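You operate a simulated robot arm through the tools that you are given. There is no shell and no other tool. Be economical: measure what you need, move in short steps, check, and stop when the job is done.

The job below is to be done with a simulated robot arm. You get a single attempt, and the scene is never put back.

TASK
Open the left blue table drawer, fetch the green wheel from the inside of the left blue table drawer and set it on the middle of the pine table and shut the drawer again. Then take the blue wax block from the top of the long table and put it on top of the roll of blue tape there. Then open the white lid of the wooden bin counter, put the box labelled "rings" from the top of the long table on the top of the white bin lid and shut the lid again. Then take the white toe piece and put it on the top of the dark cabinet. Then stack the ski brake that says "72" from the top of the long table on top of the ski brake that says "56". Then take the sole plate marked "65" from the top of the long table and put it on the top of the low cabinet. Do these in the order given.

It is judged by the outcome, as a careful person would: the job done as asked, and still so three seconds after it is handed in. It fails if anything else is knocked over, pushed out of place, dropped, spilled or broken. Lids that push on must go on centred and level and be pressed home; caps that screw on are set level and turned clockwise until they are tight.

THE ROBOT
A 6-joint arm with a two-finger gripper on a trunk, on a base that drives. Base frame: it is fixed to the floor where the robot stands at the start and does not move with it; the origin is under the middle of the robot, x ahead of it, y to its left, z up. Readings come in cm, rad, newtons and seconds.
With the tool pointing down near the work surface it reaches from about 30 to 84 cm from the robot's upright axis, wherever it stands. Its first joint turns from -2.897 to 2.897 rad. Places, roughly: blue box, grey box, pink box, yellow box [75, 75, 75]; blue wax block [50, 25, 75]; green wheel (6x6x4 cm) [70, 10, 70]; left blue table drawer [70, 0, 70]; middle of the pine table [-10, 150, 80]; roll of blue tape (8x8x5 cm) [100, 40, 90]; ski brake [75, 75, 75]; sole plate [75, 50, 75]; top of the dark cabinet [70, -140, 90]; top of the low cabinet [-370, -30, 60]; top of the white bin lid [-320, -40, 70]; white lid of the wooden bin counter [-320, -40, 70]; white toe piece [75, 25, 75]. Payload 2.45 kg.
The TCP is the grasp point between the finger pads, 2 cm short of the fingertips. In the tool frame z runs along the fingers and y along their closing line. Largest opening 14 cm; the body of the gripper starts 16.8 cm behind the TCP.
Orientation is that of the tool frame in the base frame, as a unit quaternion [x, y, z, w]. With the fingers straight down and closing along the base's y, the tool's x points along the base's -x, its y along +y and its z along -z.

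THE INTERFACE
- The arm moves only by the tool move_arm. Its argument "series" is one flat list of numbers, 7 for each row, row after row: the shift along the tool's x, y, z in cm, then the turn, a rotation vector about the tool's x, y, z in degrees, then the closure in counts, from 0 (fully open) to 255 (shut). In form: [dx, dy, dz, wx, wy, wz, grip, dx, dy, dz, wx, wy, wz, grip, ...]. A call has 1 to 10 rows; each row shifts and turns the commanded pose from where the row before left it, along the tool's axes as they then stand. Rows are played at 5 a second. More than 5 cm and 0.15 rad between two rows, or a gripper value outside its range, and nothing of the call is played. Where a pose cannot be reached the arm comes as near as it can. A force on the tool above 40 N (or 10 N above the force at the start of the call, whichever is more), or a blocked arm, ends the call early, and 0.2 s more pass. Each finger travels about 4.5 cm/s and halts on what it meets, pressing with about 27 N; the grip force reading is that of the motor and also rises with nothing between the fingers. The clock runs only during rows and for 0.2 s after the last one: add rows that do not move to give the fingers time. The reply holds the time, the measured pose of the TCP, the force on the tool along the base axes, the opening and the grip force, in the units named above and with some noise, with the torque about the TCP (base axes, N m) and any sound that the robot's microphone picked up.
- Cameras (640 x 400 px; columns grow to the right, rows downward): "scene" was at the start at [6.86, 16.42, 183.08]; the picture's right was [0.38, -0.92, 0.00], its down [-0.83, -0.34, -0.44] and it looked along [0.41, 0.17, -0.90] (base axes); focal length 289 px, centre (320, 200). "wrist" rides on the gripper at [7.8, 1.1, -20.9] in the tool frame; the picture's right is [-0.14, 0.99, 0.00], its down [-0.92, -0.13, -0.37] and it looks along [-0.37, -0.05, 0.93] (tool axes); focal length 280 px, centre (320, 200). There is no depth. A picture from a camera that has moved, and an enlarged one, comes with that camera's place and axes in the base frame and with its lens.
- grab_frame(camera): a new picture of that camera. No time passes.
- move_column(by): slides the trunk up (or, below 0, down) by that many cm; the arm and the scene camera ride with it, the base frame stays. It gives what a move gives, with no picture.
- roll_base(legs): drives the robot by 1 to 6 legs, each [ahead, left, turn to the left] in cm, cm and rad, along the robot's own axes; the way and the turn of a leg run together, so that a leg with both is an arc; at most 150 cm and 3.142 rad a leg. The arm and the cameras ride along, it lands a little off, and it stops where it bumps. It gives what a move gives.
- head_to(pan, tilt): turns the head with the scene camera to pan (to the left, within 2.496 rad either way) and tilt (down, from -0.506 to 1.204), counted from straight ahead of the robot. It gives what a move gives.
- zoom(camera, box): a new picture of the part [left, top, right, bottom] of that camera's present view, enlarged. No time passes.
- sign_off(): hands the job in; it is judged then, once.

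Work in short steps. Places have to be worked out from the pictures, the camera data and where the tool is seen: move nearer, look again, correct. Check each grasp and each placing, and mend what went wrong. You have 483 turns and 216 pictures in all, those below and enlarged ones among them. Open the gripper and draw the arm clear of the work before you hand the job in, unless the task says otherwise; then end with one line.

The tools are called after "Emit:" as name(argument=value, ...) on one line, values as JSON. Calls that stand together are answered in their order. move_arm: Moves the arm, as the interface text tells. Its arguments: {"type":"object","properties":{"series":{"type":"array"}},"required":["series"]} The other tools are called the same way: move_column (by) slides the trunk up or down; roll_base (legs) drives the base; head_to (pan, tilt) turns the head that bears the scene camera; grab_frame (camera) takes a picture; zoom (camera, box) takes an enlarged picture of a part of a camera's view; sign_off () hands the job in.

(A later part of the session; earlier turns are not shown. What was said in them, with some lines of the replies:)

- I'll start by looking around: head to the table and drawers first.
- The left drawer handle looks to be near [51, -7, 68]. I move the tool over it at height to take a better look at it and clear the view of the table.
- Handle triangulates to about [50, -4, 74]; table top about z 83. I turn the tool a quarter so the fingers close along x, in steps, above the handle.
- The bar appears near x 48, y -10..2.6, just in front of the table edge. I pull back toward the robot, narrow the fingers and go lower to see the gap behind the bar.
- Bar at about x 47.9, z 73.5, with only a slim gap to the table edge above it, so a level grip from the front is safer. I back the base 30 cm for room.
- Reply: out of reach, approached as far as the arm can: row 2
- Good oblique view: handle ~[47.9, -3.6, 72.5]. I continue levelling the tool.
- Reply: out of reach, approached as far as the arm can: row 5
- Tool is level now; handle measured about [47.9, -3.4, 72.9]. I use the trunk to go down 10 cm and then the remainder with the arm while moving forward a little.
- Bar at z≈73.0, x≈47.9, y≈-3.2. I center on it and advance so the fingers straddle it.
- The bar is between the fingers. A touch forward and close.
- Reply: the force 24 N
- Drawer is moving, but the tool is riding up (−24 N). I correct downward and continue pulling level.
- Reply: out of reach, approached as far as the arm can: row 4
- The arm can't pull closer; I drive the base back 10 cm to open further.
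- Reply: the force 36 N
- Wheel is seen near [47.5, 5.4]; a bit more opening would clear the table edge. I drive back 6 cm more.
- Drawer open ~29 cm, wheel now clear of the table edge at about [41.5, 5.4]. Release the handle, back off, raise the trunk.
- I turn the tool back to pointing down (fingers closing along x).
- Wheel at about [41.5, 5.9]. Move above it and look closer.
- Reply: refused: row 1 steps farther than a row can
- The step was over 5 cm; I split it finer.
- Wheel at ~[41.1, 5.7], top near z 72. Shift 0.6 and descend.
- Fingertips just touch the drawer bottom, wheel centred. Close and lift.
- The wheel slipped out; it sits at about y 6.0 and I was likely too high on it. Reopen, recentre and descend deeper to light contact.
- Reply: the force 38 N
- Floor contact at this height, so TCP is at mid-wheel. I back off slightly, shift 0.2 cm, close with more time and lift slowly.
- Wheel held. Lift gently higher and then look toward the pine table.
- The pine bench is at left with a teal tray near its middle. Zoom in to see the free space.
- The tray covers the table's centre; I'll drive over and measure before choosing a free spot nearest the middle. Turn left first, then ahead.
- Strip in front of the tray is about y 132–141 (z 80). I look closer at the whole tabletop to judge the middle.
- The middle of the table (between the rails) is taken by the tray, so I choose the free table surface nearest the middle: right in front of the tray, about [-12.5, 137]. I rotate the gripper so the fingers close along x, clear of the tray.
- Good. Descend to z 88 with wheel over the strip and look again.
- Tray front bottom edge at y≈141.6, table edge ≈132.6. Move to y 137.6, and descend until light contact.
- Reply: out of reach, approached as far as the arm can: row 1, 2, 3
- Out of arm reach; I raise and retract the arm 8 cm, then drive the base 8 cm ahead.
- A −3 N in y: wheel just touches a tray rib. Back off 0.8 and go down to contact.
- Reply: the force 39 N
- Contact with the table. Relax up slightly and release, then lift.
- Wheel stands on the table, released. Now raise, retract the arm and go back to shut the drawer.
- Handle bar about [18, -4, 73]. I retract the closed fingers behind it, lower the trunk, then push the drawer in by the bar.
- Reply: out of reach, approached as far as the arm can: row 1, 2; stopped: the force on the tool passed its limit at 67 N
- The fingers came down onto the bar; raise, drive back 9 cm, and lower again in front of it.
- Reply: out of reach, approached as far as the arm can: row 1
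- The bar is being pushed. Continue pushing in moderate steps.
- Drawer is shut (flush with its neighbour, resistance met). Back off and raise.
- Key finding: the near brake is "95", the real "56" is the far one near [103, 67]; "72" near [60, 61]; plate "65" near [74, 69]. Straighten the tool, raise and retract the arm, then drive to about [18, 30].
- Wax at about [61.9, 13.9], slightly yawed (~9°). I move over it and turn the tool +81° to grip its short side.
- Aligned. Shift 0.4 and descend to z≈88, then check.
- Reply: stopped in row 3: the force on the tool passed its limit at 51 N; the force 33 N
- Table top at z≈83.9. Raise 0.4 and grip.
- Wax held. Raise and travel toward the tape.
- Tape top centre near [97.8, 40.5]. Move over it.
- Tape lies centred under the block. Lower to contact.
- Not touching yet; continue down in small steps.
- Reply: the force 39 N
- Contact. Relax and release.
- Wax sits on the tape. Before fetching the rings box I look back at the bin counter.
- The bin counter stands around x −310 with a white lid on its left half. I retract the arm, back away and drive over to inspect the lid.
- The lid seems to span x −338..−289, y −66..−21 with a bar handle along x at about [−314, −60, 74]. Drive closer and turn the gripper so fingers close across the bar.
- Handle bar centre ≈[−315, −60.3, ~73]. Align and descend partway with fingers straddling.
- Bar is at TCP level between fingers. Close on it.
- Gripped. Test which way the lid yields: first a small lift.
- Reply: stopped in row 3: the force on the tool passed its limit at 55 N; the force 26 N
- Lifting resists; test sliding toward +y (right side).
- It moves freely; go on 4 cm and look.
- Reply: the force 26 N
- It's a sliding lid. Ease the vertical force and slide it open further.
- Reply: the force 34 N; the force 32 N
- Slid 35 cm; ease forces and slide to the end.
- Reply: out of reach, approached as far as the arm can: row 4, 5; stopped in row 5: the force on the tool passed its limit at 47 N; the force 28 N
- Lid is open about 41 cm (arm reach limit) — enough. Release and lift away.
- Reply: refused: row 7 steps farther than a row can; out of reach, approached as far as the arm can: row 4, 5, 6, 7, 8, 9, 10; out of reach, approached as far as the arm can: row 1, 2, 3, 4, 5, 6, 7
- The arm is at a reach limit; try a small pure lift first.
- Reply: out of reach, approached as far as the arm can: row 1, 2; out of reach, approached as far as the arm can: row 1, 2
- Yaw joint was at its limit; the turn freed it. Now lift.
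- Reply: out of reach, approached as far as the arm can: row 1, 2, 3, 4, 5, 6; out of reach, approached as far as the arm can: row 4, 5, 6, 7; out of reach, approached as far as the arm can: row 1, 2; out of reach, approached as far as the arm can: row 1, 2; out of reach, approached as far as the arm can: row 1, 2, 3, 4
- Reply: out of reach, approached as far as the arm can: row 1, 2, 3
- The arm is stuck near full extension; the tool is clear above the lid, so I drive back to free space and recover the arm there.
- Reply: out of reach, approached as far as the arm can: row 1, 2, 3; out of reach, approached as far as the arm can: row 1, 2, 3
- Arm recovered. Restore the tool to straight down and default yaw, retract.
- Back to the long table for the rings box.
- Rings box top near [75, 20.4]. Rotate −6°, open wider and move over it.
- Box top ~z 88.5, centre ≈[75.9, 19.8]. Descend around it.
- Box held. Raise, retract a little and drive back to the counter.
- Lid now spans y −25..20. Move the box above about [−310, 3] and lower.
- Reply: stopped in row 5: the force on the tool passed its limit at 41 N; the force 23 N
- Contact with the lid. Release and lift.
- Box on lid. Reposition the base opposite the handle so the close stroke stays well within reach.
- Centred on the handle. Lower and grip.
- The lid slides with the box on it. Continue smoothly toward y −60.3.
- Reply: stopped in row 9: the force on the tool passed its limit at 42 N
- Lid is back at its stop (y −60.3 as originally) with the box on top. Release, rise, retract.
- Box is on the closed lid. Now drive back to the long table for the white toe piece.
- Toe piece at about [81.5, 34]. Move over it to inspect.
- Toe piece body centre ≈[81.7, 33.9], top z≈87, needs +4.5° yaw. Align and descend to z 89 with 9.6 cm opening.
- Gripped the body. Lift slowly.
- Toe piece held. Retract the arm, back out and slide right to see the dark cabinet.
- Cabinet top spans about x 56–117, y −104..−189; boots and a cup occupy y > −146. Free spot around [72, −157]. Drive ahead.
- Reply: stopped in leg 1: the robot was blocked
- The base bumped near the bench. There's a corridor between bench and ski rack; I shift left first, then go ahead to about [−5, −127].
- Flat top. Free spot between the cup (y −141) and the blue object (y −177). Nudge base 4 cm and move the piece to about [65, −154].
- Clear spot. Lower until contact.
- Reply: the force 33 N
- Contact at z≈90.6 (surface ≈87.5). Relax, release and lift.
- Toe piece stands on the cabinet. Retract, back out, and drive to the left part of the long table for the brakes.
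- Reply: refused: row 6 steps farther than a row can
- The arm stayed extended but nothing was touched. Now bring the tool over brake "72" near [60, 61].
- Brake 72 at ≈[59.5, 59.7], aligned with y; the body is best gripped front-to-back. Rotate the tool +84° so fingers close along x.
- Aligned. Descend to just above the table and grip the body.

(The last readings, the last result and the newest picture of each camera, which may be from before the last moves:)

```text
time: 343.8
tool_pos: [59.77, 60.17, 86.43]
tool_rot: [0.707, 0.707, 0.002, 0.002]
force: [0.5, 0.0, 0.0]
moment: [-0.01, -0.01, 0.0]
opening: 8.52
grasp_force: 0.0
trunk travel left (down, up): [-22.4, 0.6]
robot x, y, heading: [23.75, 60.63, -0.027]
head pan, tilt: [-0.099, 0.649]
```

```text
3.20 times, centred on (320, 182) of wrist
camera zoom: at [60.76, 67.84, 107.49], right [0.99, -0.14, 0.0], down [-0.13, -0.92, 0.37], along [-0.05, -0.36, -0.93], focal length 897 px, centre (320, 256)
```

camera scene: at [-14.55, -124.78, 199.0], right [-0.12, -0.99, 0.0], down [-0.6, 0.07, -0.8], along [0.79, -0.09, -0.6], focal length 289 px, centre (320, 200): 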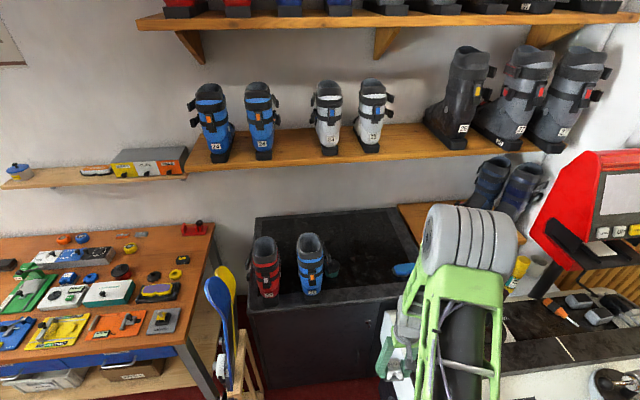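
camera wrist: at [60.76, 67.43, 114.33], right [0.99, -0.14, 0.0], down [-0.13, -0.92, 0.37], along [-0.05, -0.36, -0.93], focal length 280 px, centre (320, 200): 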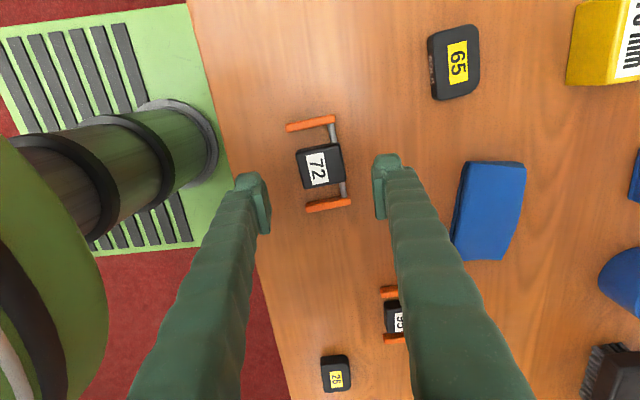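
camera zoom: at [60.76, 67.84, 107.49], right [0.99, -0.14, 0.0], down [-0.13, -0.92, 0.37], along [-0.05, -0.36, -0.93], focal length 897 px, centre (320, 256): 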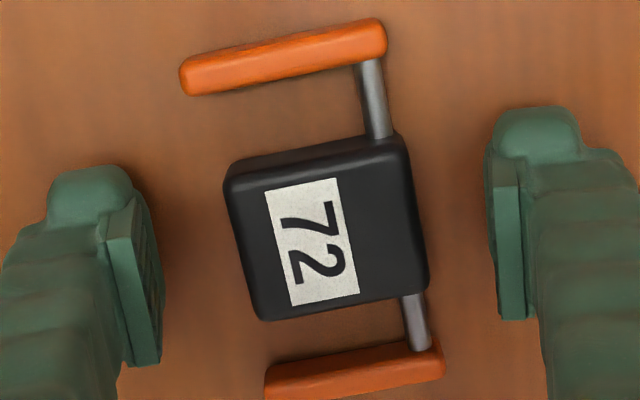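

Emit:
move_arm(series=[0, 0.1, 0.1, 0, 0, 0, 100, 0, 0, 0, 0, 0, 0, 255, 0, 0, 0, 0, 0, 0, 255, 0, 0, 0, 0, 0, 0, 255, 0, 0, 0, 0, 0, 0, 255, 0, 0, 0, 0, 0, 0, 255])

Emit:
move_arm(series=[0, 0, -0.7, 0, 0, 0, 255, 0, 0, -1, 0, 0, 0, 255, 0, 0, -2, 0, 0, 0, 255, 0, 0, -3, 0, 0, 0, 255])

Emit:
grab_frame(camera="wrist")

```text
time: 345.2
tool_pos: [59.91, 60.02, 86.39]
tool_rot: [0.707, 0.707, 0.001, 0.002]
force: [0.1, -0.1, -0.6]
moment: [0.0, 0.01, 0.03]
opening: 4.72
grasp_force: 26.5
trunk travel left (down, up): [-22.4, 0.6]
robot x, y, heading: [23.06, 60.12, -0.03]
head pan, tilt: [-0.099, 0.649]
```

```text
time: 346.2
tool_pos: [59.84, 60.01, 93.04]
tool_rot: [0.707, 0.707, 0.002, 0.002]
force: [-0.3, -0.3, -1.1]
moment: [-0.02, -0.03, 0.04]
opening: 4.67
grasp_force: 27.5
trunk travel left (down, up): [-22.4, 0.6]
robot x, y, heading: [23.63, 60.63, -0.032]
head pan, tilt: [-0.099, 0.649]
```

```text
97 pictures are left
camera wrist: at [60.79, 67.72, 114.09], right [0.99, -0.14, 0.01], down [-0.13, -0.92, 0.37], along [-0.05, -0.36, -0.93], focal length 280 px, centre (320, 200)
```

wrist: 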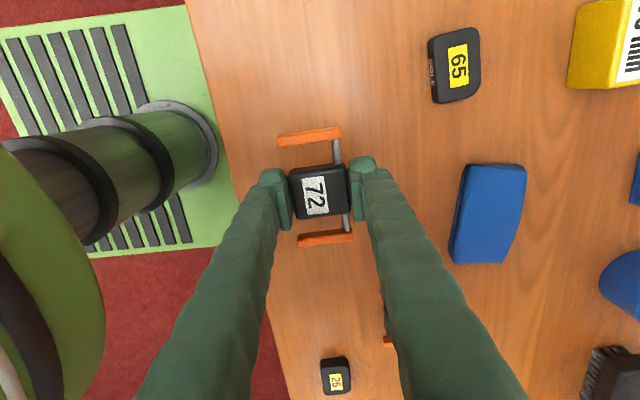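

Held. Raise and carry toward brake "56".

Emit:
move_arm(series=[0, 0, -4, 0, 0, 0, 255, 0.6, 4, 0, 0, 0, 0, 255, 0.6, 4, 0, 0, 0, 0, 255, 0.6, 4, 0, 0, 0, 0, 255, 0.6, 4, 0, 0, 0, 0, 255, 0.6, 4, 0, 0, 0, 0, 255, 0.6, 4, 0, 0, 0, 0, 255, 0.6, 4, 0, 0, 0, 0, 255])

Emit:
grab_frame(camera="wrist")

Emit:
zoom(camera="wrist", box=[320, 80, 560, 230])

```text
time: 348.0
tool_pos: [87.89, 64.45, 97.21]
tool_rot: [0.708, 0.707, 0.002, 0.002]
force: [0.8, 0.5, -1.5]
moment: [0.0, 0.04, 0.01]
opening: 4.67
grasp_force: 27.4
trunk travel left (down, up): [-22.4, 0.6]
robot x, y, heading: [23.25, 60.36, -0.035]
head pan, tilt: [-0.099, 0.649]
```

```text
96 pictures are left
camera wrist: at [88.91, 72.15, 118.27], right [0.99, -0.14, 0.0], down [-0.13, -0.92, 0.37], along [-0.05, -0.36, -0.93], focal length 280 px, centre (320, 200)
```

wrist: 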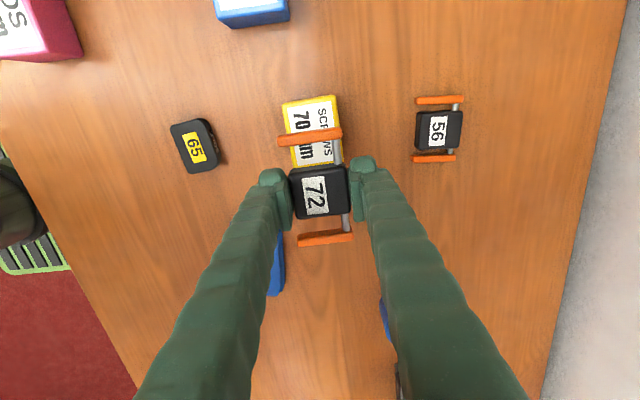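

```text
2.67 times, centred on (440, 155) of wrist
camera zoom: at [88.91, 72.15, 118.27], right [0.99, -0.14, 0.0], down [-0.13, -0.92, 0.37], along [-0.05, -0.36, -0.93], focal length 748 px, centre (0, 320)
```

zoom: 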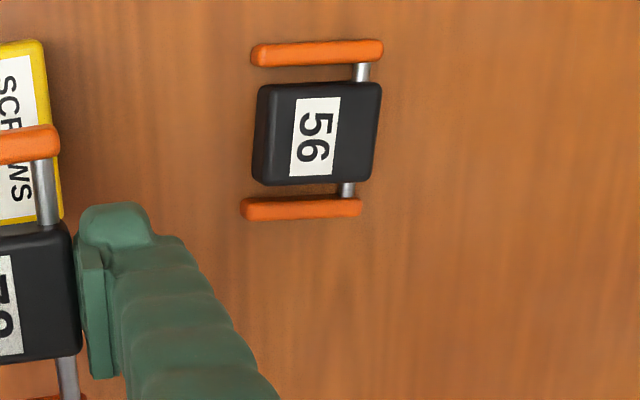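

"56" body ≈[101.7, 66.2], yaw about −5°. Move above it with a 5° turn and look again.

Emit:
move_arm(series=[0.4, 3.5, 0, 0, 0, 0, 255, 0.4, 3.5, 0, 0, 0, 0, 255, 0.4, 3.4, 0, 0, 0, 0, 255, 0.4, 3.4, 0, 0, 0, 0, 255, 0, 0, 0, 0, 0, 5, 255])

Emit:
zoom(camera="wrist", box=[200, 80, 440, 230])

```text
time: 349.2
tool_pos: [101.62, 65.77, 97.45]
tool_rot: [0.738, 0.675, 0.001, 0.003]
force: [0.2, 0.0, -1.3]
moment: [-0.02, -0.03, 0.02]
opening: 4.69
grasp_force: 27.4
trunk travel left (down, up): [-22.4, 0.6]
robot x, y, heading: [23.36, 60.23, -0.031]
head pan, tilt: [-0.099, 0.649]
```

```text
2.67 times, centred on (320, 155) of wrist
camera zoom: at [103.2, 73.41, 118.43], right [0.97, -0.22, 0.0], down [-0.21, -0.91, 0.37], along [-0.08, -0.36, -0.93], focal length 748 px, centre (320, 320)
```

zoom: 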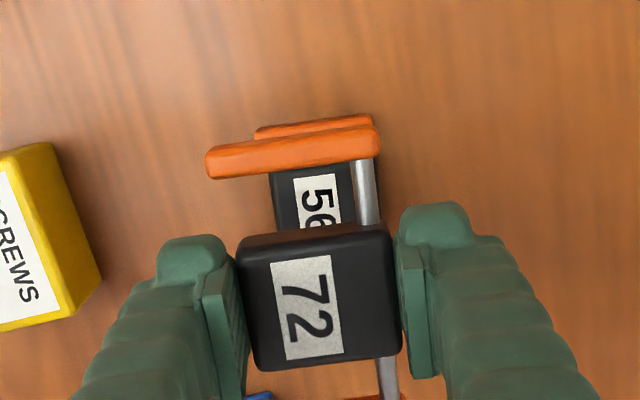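

Well aligned. Shift 0.2 and descend to z≈91, then check.

Emit:
move_arm(series=[0, 0.2, 2, 0, 0, 0, 255, 0, 0, 2, 0, 0, 0, 255, 0, 0, 2, 0, 0, 0, 255, 0, 0, 0, 0, 0, 0, 255])

Emit:
zoom(camera="wrist", box=[200, 80, 440, 230])

Emit:
head_to(pan=0.0, tilt=0.95)

Emit:
grab_frame(camera="scene")

```text
time: 350.2
tool_pos: [101.79, 65.77, 91.2]
tool_rot: [0.737, 0.676, 0.002, 0.003]
force: [-0.4, 0.3, -1.8]
moment: [-0.04, -0.01, 0.0]
opening: 4.71
grasp_force: 27.4
trunk travel left (down, up): [-22.4, 0.6]
robot x, y, heading: [23.37, 60.53, -0.031]
head pan, tilt: [-0.099, 0.649]
```

```text
2.67 times, centred on (320, 155) of wrist
camera zoom: at [103.51, 73.3, 112.32], right [0.97, -0.22, 0.01], down [-0.21, -0.91, 0.37], along [-0.08, -0.36, -0.93], focal length 748 px, centre (320, 320)
```

zoom: 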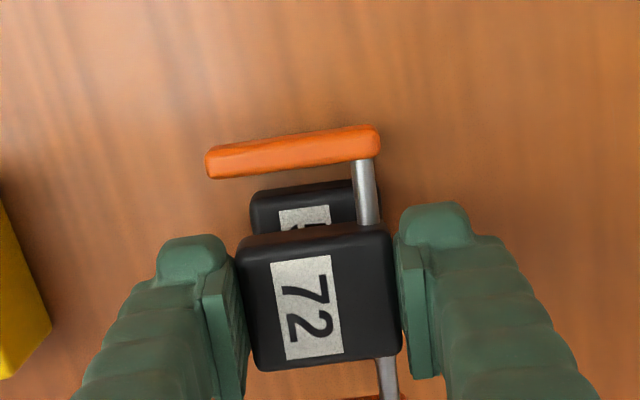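

```text
time: 351.0
tool_pos: [101.91, 65.7, 91.2]
tool_rot: [0.737, 0.676, 0.002, 0.002]
force: [-0.3, 0.6, -1.5]
moment: [-0.02, 0.01, 0.01]
opening: 4.71
grasp_force: 27.2
trunk travel left (down, up): [-22.4, 0.6]
robot x, y, heading: [23.17, 60.39, -0.029]
head pan, tilt: [0.0, 0.949]
```

```text
92 pictures are left
camera scene: at [32.21, 74.17, 196.57], right [-0.03, -1.0, 0.0], down [-0.81, 0.02, -0.58], along [0.58, -0.02, -0.81], focal length 289 px, centre (320, 200)
```

scene: 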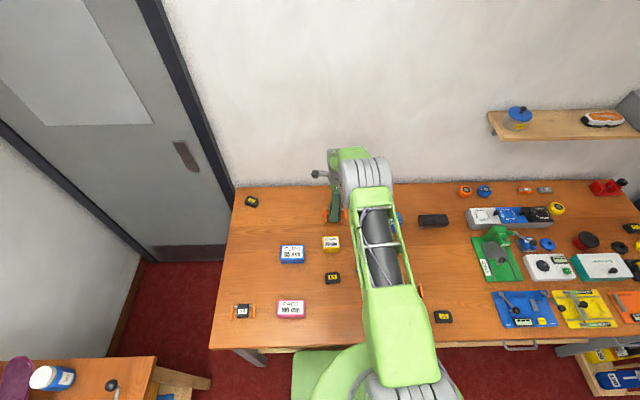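

72 looks about 0.4 cm short in y; correct and lower to contact.

Emit:
move_arm(series=[0.4, 0, 0.8, 0, 0, 0, 255, 0, 0, 0.5, 0, 0, 0, 255, 0, 0, 0.3, 0, 0, 0, 255, 0, 0, 0.3, 0, 0, 0, 255, 0, 0, 0.3, 0, 0, 0, 255, 0, 0, 0.3, 0, 0, 0, 255])

Emit:
zoom(camera="wrist", box=[200, 80, 440, 230])

```text
time: 352.4
tool_pos: [101.93, 66.13, 88.74]
tool_rot: [0.737, 0.676, 0.002, 0.002]
force: [-0.4, 0.4, -1.5]
moment: [-0.01, 0.03, -0.04]
opening: 4.65
grasp_force: 27.3
trunk travel left (down, up): [-22.4, 0.6]
robot x, y, heading: [23.61, 60.41, -0.03]
head pan, tilt: [0.0, 0.949]
```

```text
2.67 times, centred on (320, 155) of wrist
camera zoom: at [103.57, 73.76, 109.72], right [0.97, -0.22, 0.0], down [-0.21, -0.91, 0.37], along [-0.08, -0.36, -0.93], focal length 748 px, centre (320, 320)
```

zoom: 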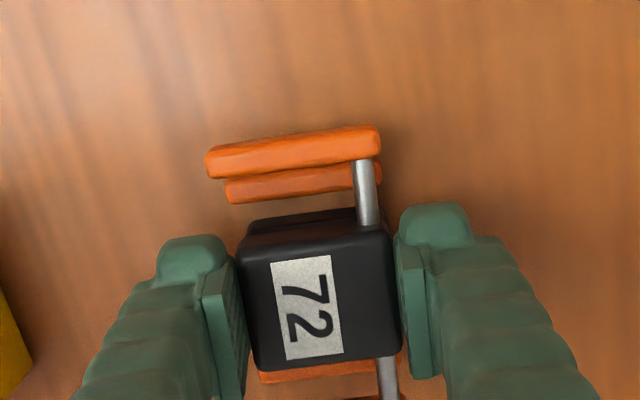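

Emit:
move_arm(series=[0, 0.25, 0.2, 0, 0, 0, 255, 0, 0, 0.25, 0, 0, 0, 255, 0, 0, 0.25, 0, 0, 0, 255, 0, 0, 0.25, 0, 0, 0, 255, 0, 0, 0.25, 0, 0, 0, 255])

Emit:
zoom(camera="wrist", box=[200, 80, 440, 230])

```text
time: 353.6
tool_pos: [102.15, 66.08, 87.74]
tool_rot: [0.737, 0.676, 0.005, 0.003]
force: [2.9, 1.0, 25.3]
moment: [0.04, -0.03, 0.0]
opening: 4.72
grasp_force: 27.0
trunk travel left (down, up): [-22.4, 0.6]
robot x, y, heading: [23.34, 60.78, -0.028]
head pan, tilt: [0.0, 0.949]
```

```text
2.67 times, centred on (320, 155) of wrist
camera zoom: at [103.76, 73.73, 108.79], right [0.97, -0.22, 0.01], down [-0.21, -0.91, 0.37], along [-0.07, -0.36, -0.93], focal length 748 px, centre (320, 320)
```

zoom: 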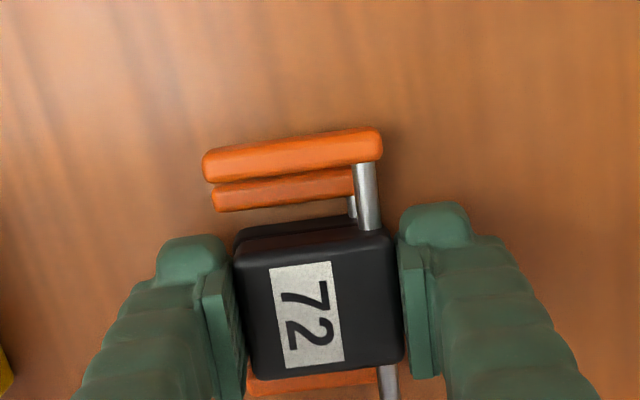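

Contact: 72 rests on 56. Release gently and lift.

Emit:
move_arm(series=[0, 0, -0.2, 0, 0, 0, 255, 0, 0, 0, 0, 0, 0, 140, 0, 0, 0, 0, 0, 0, 140, 0, 0, 0, 0, 0, 0, 140, 0, 0, -1.5, 0, 0, 0, 140, 0, 0, -3, 0, 0, 0, 140, 0, 0, -4, 0, 0, 0, 140])

Emit:
zoom(camera="wrist", box=[200, 80, 440, 230])

```text
time: 355.2
tool_pos: [102.04, 66.0, 96.21]
tool_rot: [0.737, 0.676, 0.002, 0.002]
force: [0.1, -0.4, 1.0]
moment: [0.01, -0.05, 0.03]
opening: 6.31
grasp_force: 0.0
trunk travel left (down, up): [-22.4, 0.6]
robot x, y, heading: [23.6, 60.75, -0.033]
head pan, tilt: [0.0, 0.949]
```

```text
2.67 times, centred on (320, 155) of wrist
camera zoom: at [103.66, 73.67, 117.24], right [0.97, -0.22, 0.0], down [-0.21, -0.91, 0.37], along [-0.08, -0.36, -0.93], focal length 748 px, centre (320, 320)
```

zoom: 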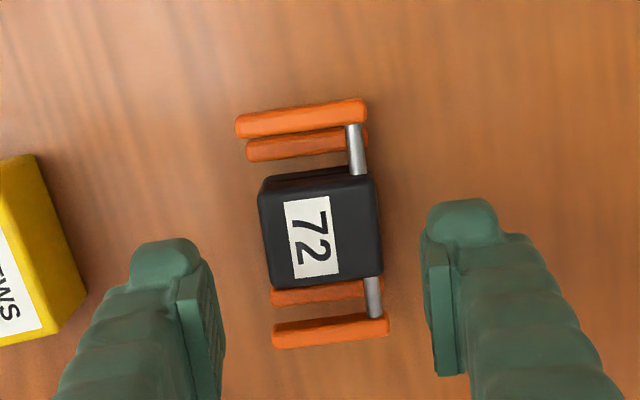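

Stack looks good. Move to sole plate "65" near [73.6, 68].

Emit:
move_arm(series=[0, -4.1, -0.3, 0, 0, 0, 100, 0, -4.1, 0, 0, 0, 0, 100, 0, -4.1, 0, 0, 0, 0, 100, 0, -4.1, 0, 0, 0, 0, 100, 0, -4.1, 0, 0, 0, 0, 100, 0, -4.1, 0, 0, 0, 0, 100, 0, -3.9, 0, 0, 0, 0, 100])

Emit:
grab_frame(camera="wrist")

Emit:
zoom(camera="wrist", box=[200, 80, 440, 230])

```text
time: 356.8
tool_pos: [73.64, 68.75, 96.44]
tool_rot: [0.737, 0.675, 0.002, 0.002]
force: [-0.3, 0.1, -1.1]
moment: [-0.04, 0.0, 0.0]
opening: 8.51
grasp_force: 0.1
trunk travel left (down, up): [-22.4, 0.6]
robot x, y, heading: [23.75, 60.61, -0.036]
head pan, tilt: [0.0, 0.949]
```

```text
88 pictures are left
camera wrist: at [75.31, 76.37, 117.42], right [0.97, -0.22, 0.01], down [-0.21, -0.91, 0.37], along [-0.08, -0.36, -0.93], focal length 280 px, centre (320, 200)
```

wrist: 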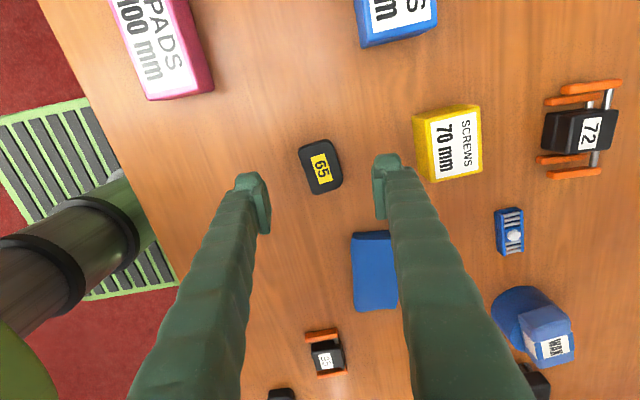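

```text
2.67 times, centred on (320, 155) of wrist
camera zoom: at [75.31, 76.37, 117.42], right [0.97, -0.22, 0.01], down [-0.21, -0.91, 0.37], along [-0.08, -0.36, -0.93], focal length 748 px, centre (320, 320)
```

zoom: 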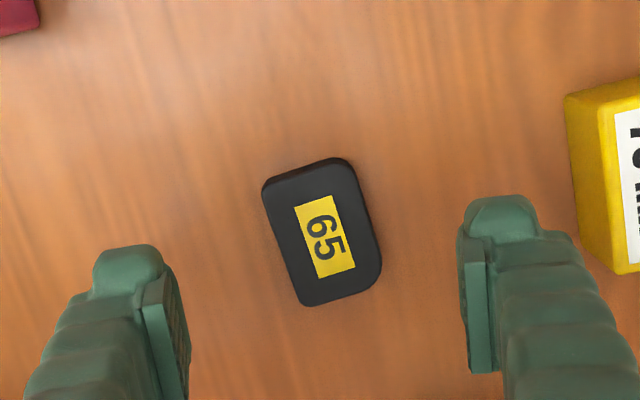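

Plate centre ≈[73.6, 68.0], needs −11.7° yaw. Align and descend.

Emit:
move_arm(series=[-0.7, 0, 0, 0, 0, -5.9, 100, 0, 0, 3, 0, 0, -5.8, 100, 0, 0, 4, 0, 0, 0, 100, 0, 0, 2, 0, 0, 0, 100])

Emit:
zoom(camera="wrist", box=[200, 100, 440, 250])

```text
time: 357.8
tool_pos: [73.54, 68.11, 87.29]
tool_rot: [0.664, 0.747, 0.002, 0.002]
force: [0.1, -0.8, -0.1]
moment: [-0.02, -0.01, 0.02]
opening: 8.49
grasp_force: 0.1
trunk travel left (down, up): [-22.4, 0.6]
robot x, y, heading: [23.63, 60.78, -0.031]
head pan, tilt: [0.0, 0.949]
```

```text
2.67 times, centred on (320, 175) of wrist
camera zoom: at [73.61, 75.89, 108.33], right [1.0, -0.02, 0.01], down [-0.02, -0.93, 0.37], along [0.0, -0.37, -0.93], focal length 748 px, centre (320, 267)
```

zoom: 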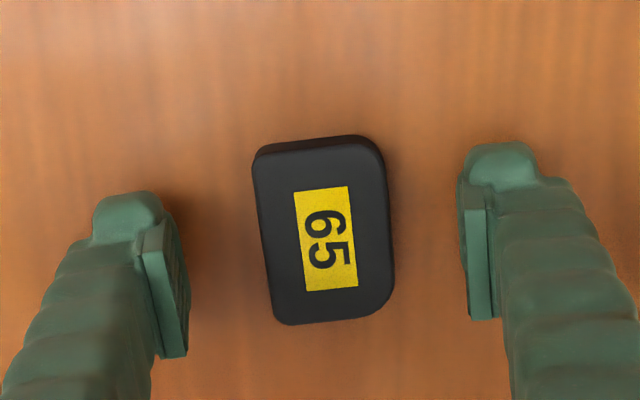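

Emit:
move_arm(series=[0, 0.1, 0.95, 0, 0, 0, 100, 0, 0, 0, 0, 0, 0, 255, 0, 0, 0, 0, 0, 0, 255, 0, 0, 0, 0, 0, 0, 255, 0, 0, 0, 0, 0, 0, 255, 0, 0, 0, 0, 0, 0, 255])

Emit:
move_arm(series=[0, 0, -0.7, 0, 0, 0, 255, 0, 0, -1, 0, 0, 0, 255, 0, 0, -2, 0, 0, 0, 255, 0, 0, -3, 0, 0, 0, 255, 0, 0, -4, 0, 0, 0, 255, 0, -4, 0, 0, 0, 0, 255, 0, -4, 0, 0, 0, 0, 255])

Emit:
grab_frame(camera="wrist")

```text
time: 359.2
tool_pos: [73.66, 67.95, 86.45]
tool_rot: [0.665, 0.747, 0.002, 0.002]
force: [0.2, -0.2, 0.7]
moment: [-0.01, 0.0, 0.03]
opening: 4.06
grasp_force: 26.7
trunk travel left (down, up): [-22.4, 0.6]
robot x, y, heading: [23.47, 60.35, -0.031]
head pan, tilt: [0.0, 0.949]
```

```text
time: 360.8
tool_pos: [65.7, 66.82, 96.95]
tool_rot: [0.665, 0.747, 0.003, 0.002]
force: [-0.3, 0.4, -0.6]
moment: [0.0, -0.01, -0.01]
opening: 4.09
grasp_force: 27.4
trunk travel left (down, up): [-22.4, 0.6]
robot x, y, heading: [23.79, 60.17, -0.032]
head pan, tilt: [0.0, 0.949]
```

```text
85 pictures are left
camera wrist: at [65.76, 74.63, 117.98], right [1.0, -0.02, 0.01], down [-0.02, -0.93, 0.37], along [0.0, -0.37, -0.93], focal length 280 px, centre (320, 200)
```

wrist: 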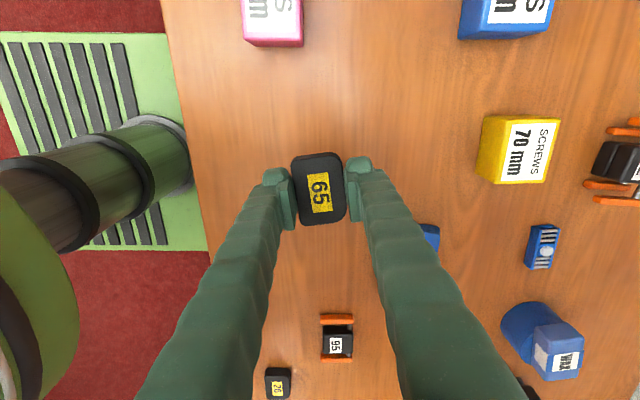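

Plate held. The low cabinet (z≈60) is behind the bin counter, best reached from the wall aisle; I keep heading 0 and drive backwards along y≈76 past the counter.

Emit:
roll_base(legs=[[-60, 16, 0.032], [-150, 0, 0], [-150, 0, 0], [-100, 0, 0]])

Emit:
head_to(pan=-0.7, tilt=0.7)

Emit:
grab_frame(camera="scene")

```text
time: 383.4
tool_pos: [-400.0, 84.69, 97.09]
tool_rot: [0.665, 0.747, 0.001, 0.002]
force: [-0.3, -0.6, -0.3]
moment: [0.0, -0.05, 0.0]
opening: 4.1
grasp_force: 27.0
trunk travel left (down, up): [-22.4, 0.6]
robot x, y, heading: [-442.3, 78.28, -0.032]
head pan, tilt: [0.0, 0.949]
```

```text
time: 384.5
tool_pos: [-399.87, 84.72, 96.97]
tool_rot: [0.666, 0.746, 0.002, 0.001]
force: [0.7, -0.3, -0.5]
moment: [0.01, 0.01, -0.02]
opening: 4.09
grasp_force: 27.2
trunk travel left (down, up): [-22.4, 0.6]
robot x, y, heading: [-442.47, 78.24, -0.027]
head pan, tilt: [-0.7, 0.7]
```

```text
84 pictures are left
camera scene: at [-434.53, 86.68, 198.54], right [-0.67, -0.75, 0.0], down [-0.48, 0.43, -0.76], along [0.57, -0.51, -0.64], focal length 289 px, centre (320, 200)
```

scene: 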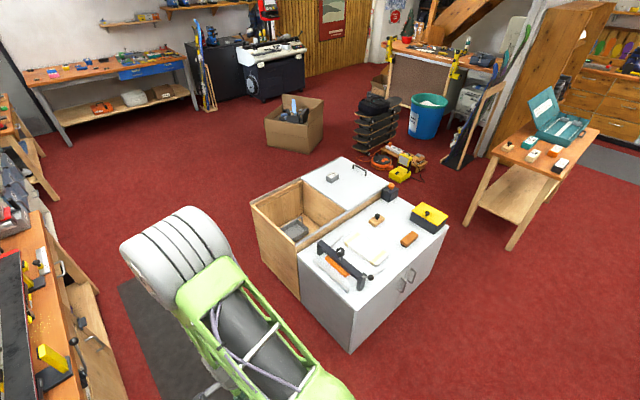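

The low cabinet's doors face this aisle. Drive sideways to stand in front of it.

Emit:
roll_base(legs=[[3, -115, 0.03]])

Emit:
head_to(pan=0.0, tilt=1.0)

Emit:
grab_frame(camera="scene")

Emit:
grab_frame(camera="wrist")

```text
time: 394.6
tool_pos: [-398.8, -26.62, 96.97]
tool_rot: [0.653, 0.757, 0.002, 0.002]
force: [-0.6, -0.8, -0.2]
moment: [0.0, -0.02, 0.0]
opening: 4.06
grasp_force: 26.8
trunk travel left (down, up): [-22.4, 0.6]
robot x, y, heading: [-441.12, -34.69, 0.006]
head pan, tilt: [-0.7, 0.7]
```

```text
time: 395.7
tool_pos: [-398.82, -26.53, 96.93]
tool_rot: [0.653, 0.758, 0.003, 0.002]
force: [-0.9, -0.5, -0.2]
moment: [0.02, 0.0, 0.02]
opening: 4.08
grasp_force: 26.9
trunk travel left (down, up): [-22.4, 0.6]
robot x, y, heading: [-440.8, -34.8, 0.007]
head pan, tilt: [0.0, 1.0]
```

```text
83 pictures are left
camera scene: at [-432.88, -20.28, 196.21], right [0.0, -1.0, 0.0], down [-0.84, 0.0, -0.54], along [0.54, 0.0, -0.84], focal length 289 px, centre (320, 200)
```

scene: 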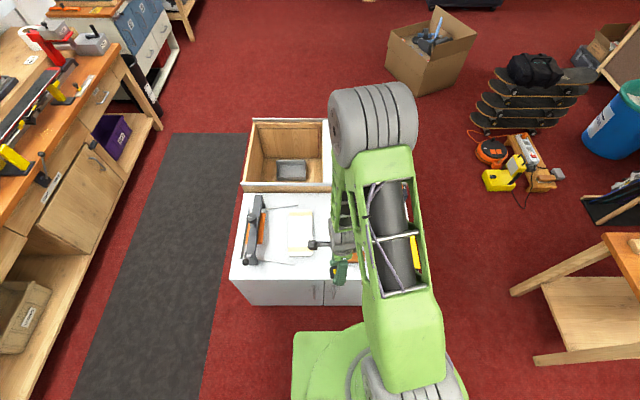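

```text
82 pictures are left
camera wrist: at [-398.98, -18.73, 117.93], right [1.0, 0.01, 0.0], down [0.01, -0.93, 0.37], along [0.01, -0.37, -0.93], focal length 280 px, centre (320, 200)
```

wrist: 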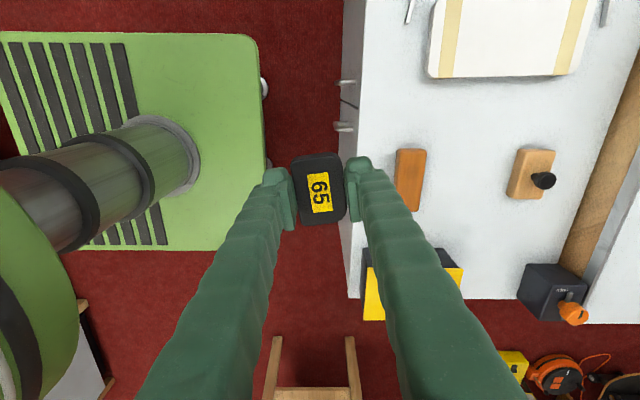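

Free spot between brush and knob block at about [−365.5, −43]. Move base 8 cm ahead and the arm over the spot.

Emit:
roll_base(legs=[[8, 0, 0]])

Emit:
move_arm(series=[-2.86, 3.2, 0, 0, 0, 0, 255, -2.86, 3.2, 0, 0, 0, 0, 255, -2.86, 3.2, 0, 0, 0, 0, 255, -2.86, 3.2, 0, 0, 0, 0, 255, -2.86, 3.2, 0, 0, 0, 0, 255, -2.86, 3.2, 0, 0, 0, 0, 255, -2.86, 3.2, 0, 0, 0, 0, 255])

Emit:
move_column(by=-18)

Emit:
grab_frame(camera="wrist")

```text
time: 396.8
tool_pos: [-390.69, -26.62, 96.87]
tool_rot: [0.653, 0.758, 0.002, 0.001]
force: [0.4, 0.1, -0.7]
moment: [0.01, 0.1, 0.0]
opening: 4.08
grasp_force: 27.3
trunk travel left (down, up): [-22.4, 0.6]
robot x, y, heading: [-432.52, -34.1, 0.0]
head pan, tilt: [0.0, 1.0]
```

```text
time: 398.4
tool_pos: [-365.41, -42.85, 96.95]
tool_rot: [0.653, 0.758, 0.001, 0.001]
force: [0.1, 0.2, -0.2]
moment: [0.01, 0.04, 0.05]
opening: 4.1
grasp_force: 26.4
trunk travel left (down, up): [-22.4, 0.6]
robot x, y, heading: [-433.12, -34.53, -0.002]
head pan, tilt: [0.0, 1.0]
```

```text
time: 400.4
tool_pos: [-365.46, -42.9, 79.15]
tool_rot: [0.653, 0.757, 0.002, 0.002]
force: [-1.6, 0.5, -0.5]
moment: [0.0, -0.03, 0.0]
opening: 4.06
grasp_force: 26.8
trunk travel left (down, up): [-4.4, 18.6]
robot x, y, heading: [-432.73, -34.31, 0.004]
head pan, tilt: [0.0, 1.0]
```

```text
81 pictures are left
camera wrist: at [-365.66, -35.14, 100.11], right [1.0, 0.01, 0.01], down [0.01, -0.93, 0.37], along [0.01, -0.37, -0.93], focal length 280 px, centre (320, 200)
```

wrist: 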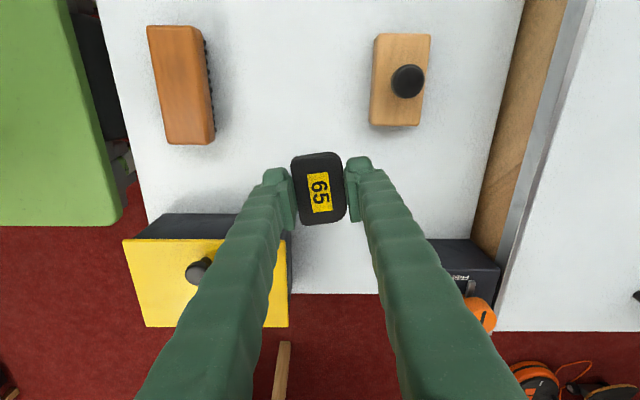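

Spot is clear; shift 2.5 cm toward +y for margin and lower with the arm.

Emit:
move_arm(series=[2.5, 0, 2, 0, 0, 0, 255, 0, 0, 4, 0, 0, 0, 255, 0, 0, 4, 0, 0, 0, 255, 0, 0, 3, 0, 0, 0, 255, 0, 0, 0, 0, 0, 0, 255])

Emit:
grab_frame(camera="wrist")

```text
time: 401.6
tool_pos: [-365.83, -40.6, 66.05]
tool_rot: [0.653, 0.758, 0.002, 0.001]
force: [-0.3, 0.2, -0.4]
moment: [-0.01, 0.0, 0.01]
opening: 4.08
grasp_force: 26.4
trunk travel left (down, up): [-4.4, 18.6]
robot x, y, heading: [-432.62, -34.58, 0.0]
head pan, tilt: [0.0, 1.0]
```

```text
80 pictures are left
camera wrist: at [-366.08, -32.78, 87.04], right [1.0, 0.01, 0.01], down [0.01, -0.93, 0.37], along [0.01, -0.37, -0.93], focal length 280 px, centre (320, 200)
```

wrist: 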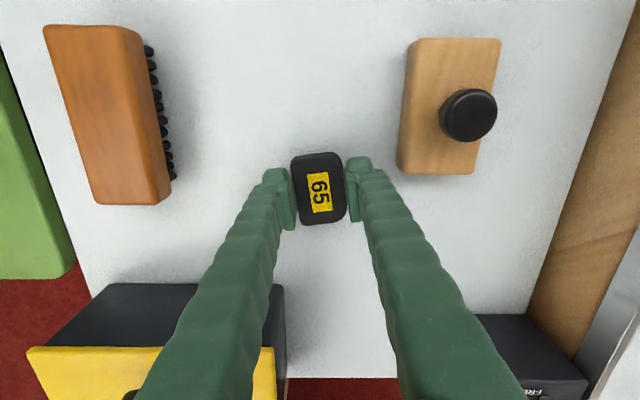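

Emit:
move_arm(series=[0, 0, 2, 0, 0, 0, 255, 0, 0, 0.6, 0, 0, 0, 255, 0, 0, 0.4, 0, 0, 0, 255, 0, 0, 0.4, 0, 0, 0, 255, 0, 0, 0.4, 0, 0, 0, 255, 0, 0, 0.4, 0, 0, 0, 255, 0, 0, 0.4, 0, 0, 0, 255, 0, 0, 0.4, 0, 0, 0, 255])

```text
time: 402.1
tool_pos: [-365.91, -40.65, 64.43]
tool_rot: [0.653, 0.757, 0.002, 0.003]
force: [-11.7, 0.3, 31.4]
moment: [0.03, 0.41, -0.02]
opening: 4.05
grasp_force: 27.3
trunk travel left (down, up): [-4.4, 18.6]
robot x, y, heading: [-432.41, -34.49, 0.002]
head pan, tilt: [0.0, 1.0]
stopped in row 2: the force on the tool passed its limit at 47 N (the readings are from after the stop); the commanded pose is now the measured one
```

Contact at z≈64.4. Relax, release, lift.

Emit:
move_arm(series=[0, 0, -0.25, 0, 0, 0, 255, 0, 0, 0, 0, 0, 0, 150, 0, 0, 0, 0, 0, 0, 150, 0, 0, 0, 0, 0, 0, 150, 0, 0, -2, 0, 0, 0, 150, 0, 0, -4, 0, 0, 0, 150, 0, 0, -4, 0, 0, 0, 150, 0, 0, -4, 0, 0, 0, 150])

Emit:
grab_frame(camera="wrist")

```text
time: 403.9
tool_pos: [-365.83, -40.53, 78.24]
tool_rot: [0.653, 0.758, 0.002, 0.002]
force: [0.0, -0.4, 0.1]
moment: [0.0, -0.02, 0.0]
opening: 5.79
grasp_force: 0.0
trunk travel left (down, up): [-4.4, 18.6]
robot x, y, heading: [-433.0, -34.62, -0.0]
head pan, tilt: [0.0, 1.0]
```

```text
79 pictures are left
camera wrist: at [-365.98, -32.76, 99.19], right [1.0, 0.01, 0.01], down [0.01, -0.93, 0.37], along [0.01, -0.37, -0.93], focal length 280 px, centre (320, 200)
```

wrist: 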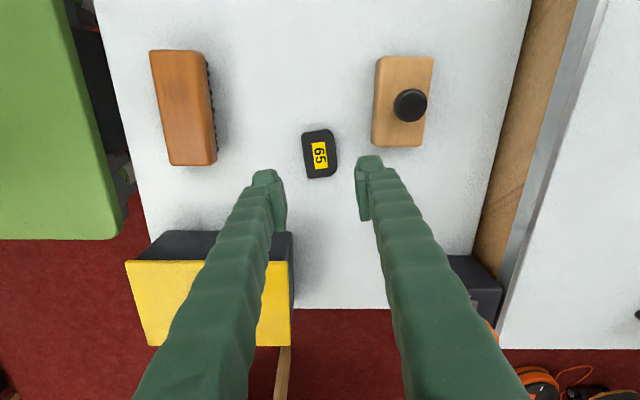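

Plate "65" rests on the low cabinet. Raise and retract clear, then check the lid/box and surroundings.

Emit:
move_arm(series=[0, 0, -4, 0, 0, 0, 150, 0, 0, -4, 0, 0, 0, 150, 0, 0, -3, 0, 0, 0, 150, 0, -4, 0, 0, 0, 0, 150, 0, -4, 0, 0, 0, 0, 150, 0, -4, 0, 0, 0, 0, 150, 0, -4, 0, 0, 0, 0, 150])

Emit:
roll_base(legs=[[-25, 0, 0]])

Emit:
head_to(pan=0.0, tilt=0.75)

Emit:
grab_frame(camera="scene")

Emit:
zoom(camera="wrist", box=[320, 0, 640, 200])

```text
time: 405.5
tool_pos: [-381.69, -42.83, 89.2]
tool_rot: [0.654, 0.757, 0.002, 0.003]
force: [0.0, -0.6, -0.2]
moment: [0.0, 0.0, -0.01]
opening: 5.78
grasp_force: 0.0
trunk travel left (down, up): [-4.4, 18.6]
robot x, y, heading: [-433.0, -33.91, 0.003]
head pan, tilt: [0.0, 1.0]
```

```text
time: 407.4
tool_pos: [-406.6, -42.9, 89.23]
tool_rot: [0.653, 0.758, 0.002, 0.003]
force: [-0.1, -0.4, 0.4]
moment: [0.0, -0.06, 0.04]
opening: 5.75
grasp_force: 0.1
trunk travel left (down, up): [-4.4, 18.6]
robot x, y, heading: [-458.16, -34.61, -0.001]
head pan, tilt: [0.0, 1.0]
```

```text
time: 408.1
tool_pos: [-406.6, -42.87, 89.13]
tool_rot: [0.652, 0.758, 0.002, 0.003]
force: [0.1, -0.9, -0.4]
moment: [-0.02, 0.02, 0.0]
opening: 5.77
grasp_force: 0.0
trunk travel left (down, up): [-4.4, 18.6]
robot x, y, heading: [-457.64, -34.35, 0.005]
head pan, tilt: [0.0, 0.75]
```

```text
78 pictures are left
camera scene: at [-448.58, -20.31, 180.12], right [0.0, -1.0, 0.0], down [-0.68, 0.0, -0.73], along [0.73, 0.0, -0.68], focal length 289 px, centre (320, 200)
```

scene: 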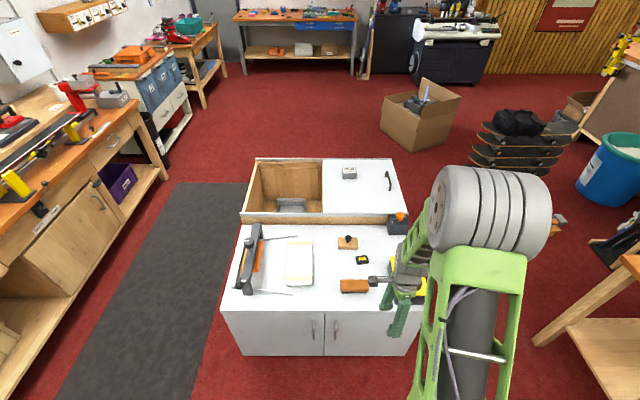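

```text
2.00 times, centred on (480, 100) of wrist
camera zoom: at [-406.89, -35.02, 110.12], right [1.0, 0.01, 0.01], down [0.01, -0.93, 0.37], along [0.01, -0.37, -0.93], focal length 561 px, centre (0, 400)
```

zoom: 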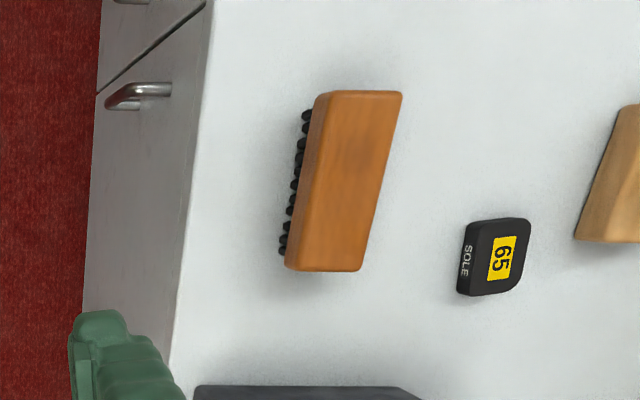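

Box sits on the shut lid and plate "65" lies flat on the low cabinet. Open the gripper fully, then hand in.

Emit:
move_arm(series=[0, 0, -2, 0, 0, 0, 0, 0, 0, -2, 0, 0, 0, 0, 0, 0, 0, 0, 0, 0, 0, 0, 0, 0, 0, 0, 0, 0])

Emit:
zoom(camera="scene", box=[140, 0, 380, 110])

```text
time: 409.1
tool_pos: [-406.7, -42.84, 93.17]
tool_rot: [0.653, 0.757, 0.002, 0.003]
force: [0.3, 0.3, 0.4]
moment: [0.0, 0.0, 0.01]
opening: 14.0
grasp_force: 0.0
trunk travel left (down, up): [-4.4, 18.6]
robot x, y, heading: [-458.03, -34.17, 0.001]
head pan, tilt: [0.0, 0.75]
```

```text
2.67 times, centred on (260, 55) of scene
camera zoom: at [-448.57, -20.31, 180.12], right [0.0, -1.0, 0.0], down [-0.68, 0.0, -0.73], along [0.73, 0.0, -0.68], focal length 770 px, centre (480, 587)
```

zoom: 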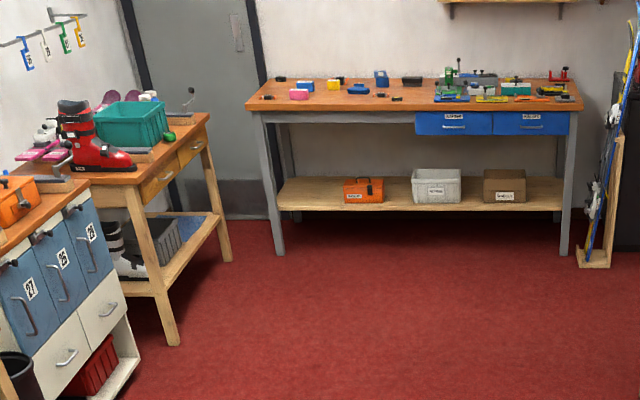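

Everything visible is in place: the wheel is on the pine table, both drawers are flush, and the wax is on the tape. Handing in.

Emit:
sign_off()

```text
The job is handed in.
```

All six tasks are done in the order given, except that the green wheel is on the front edge of the pine table's centre, because a teal tray stands on its exact middle.
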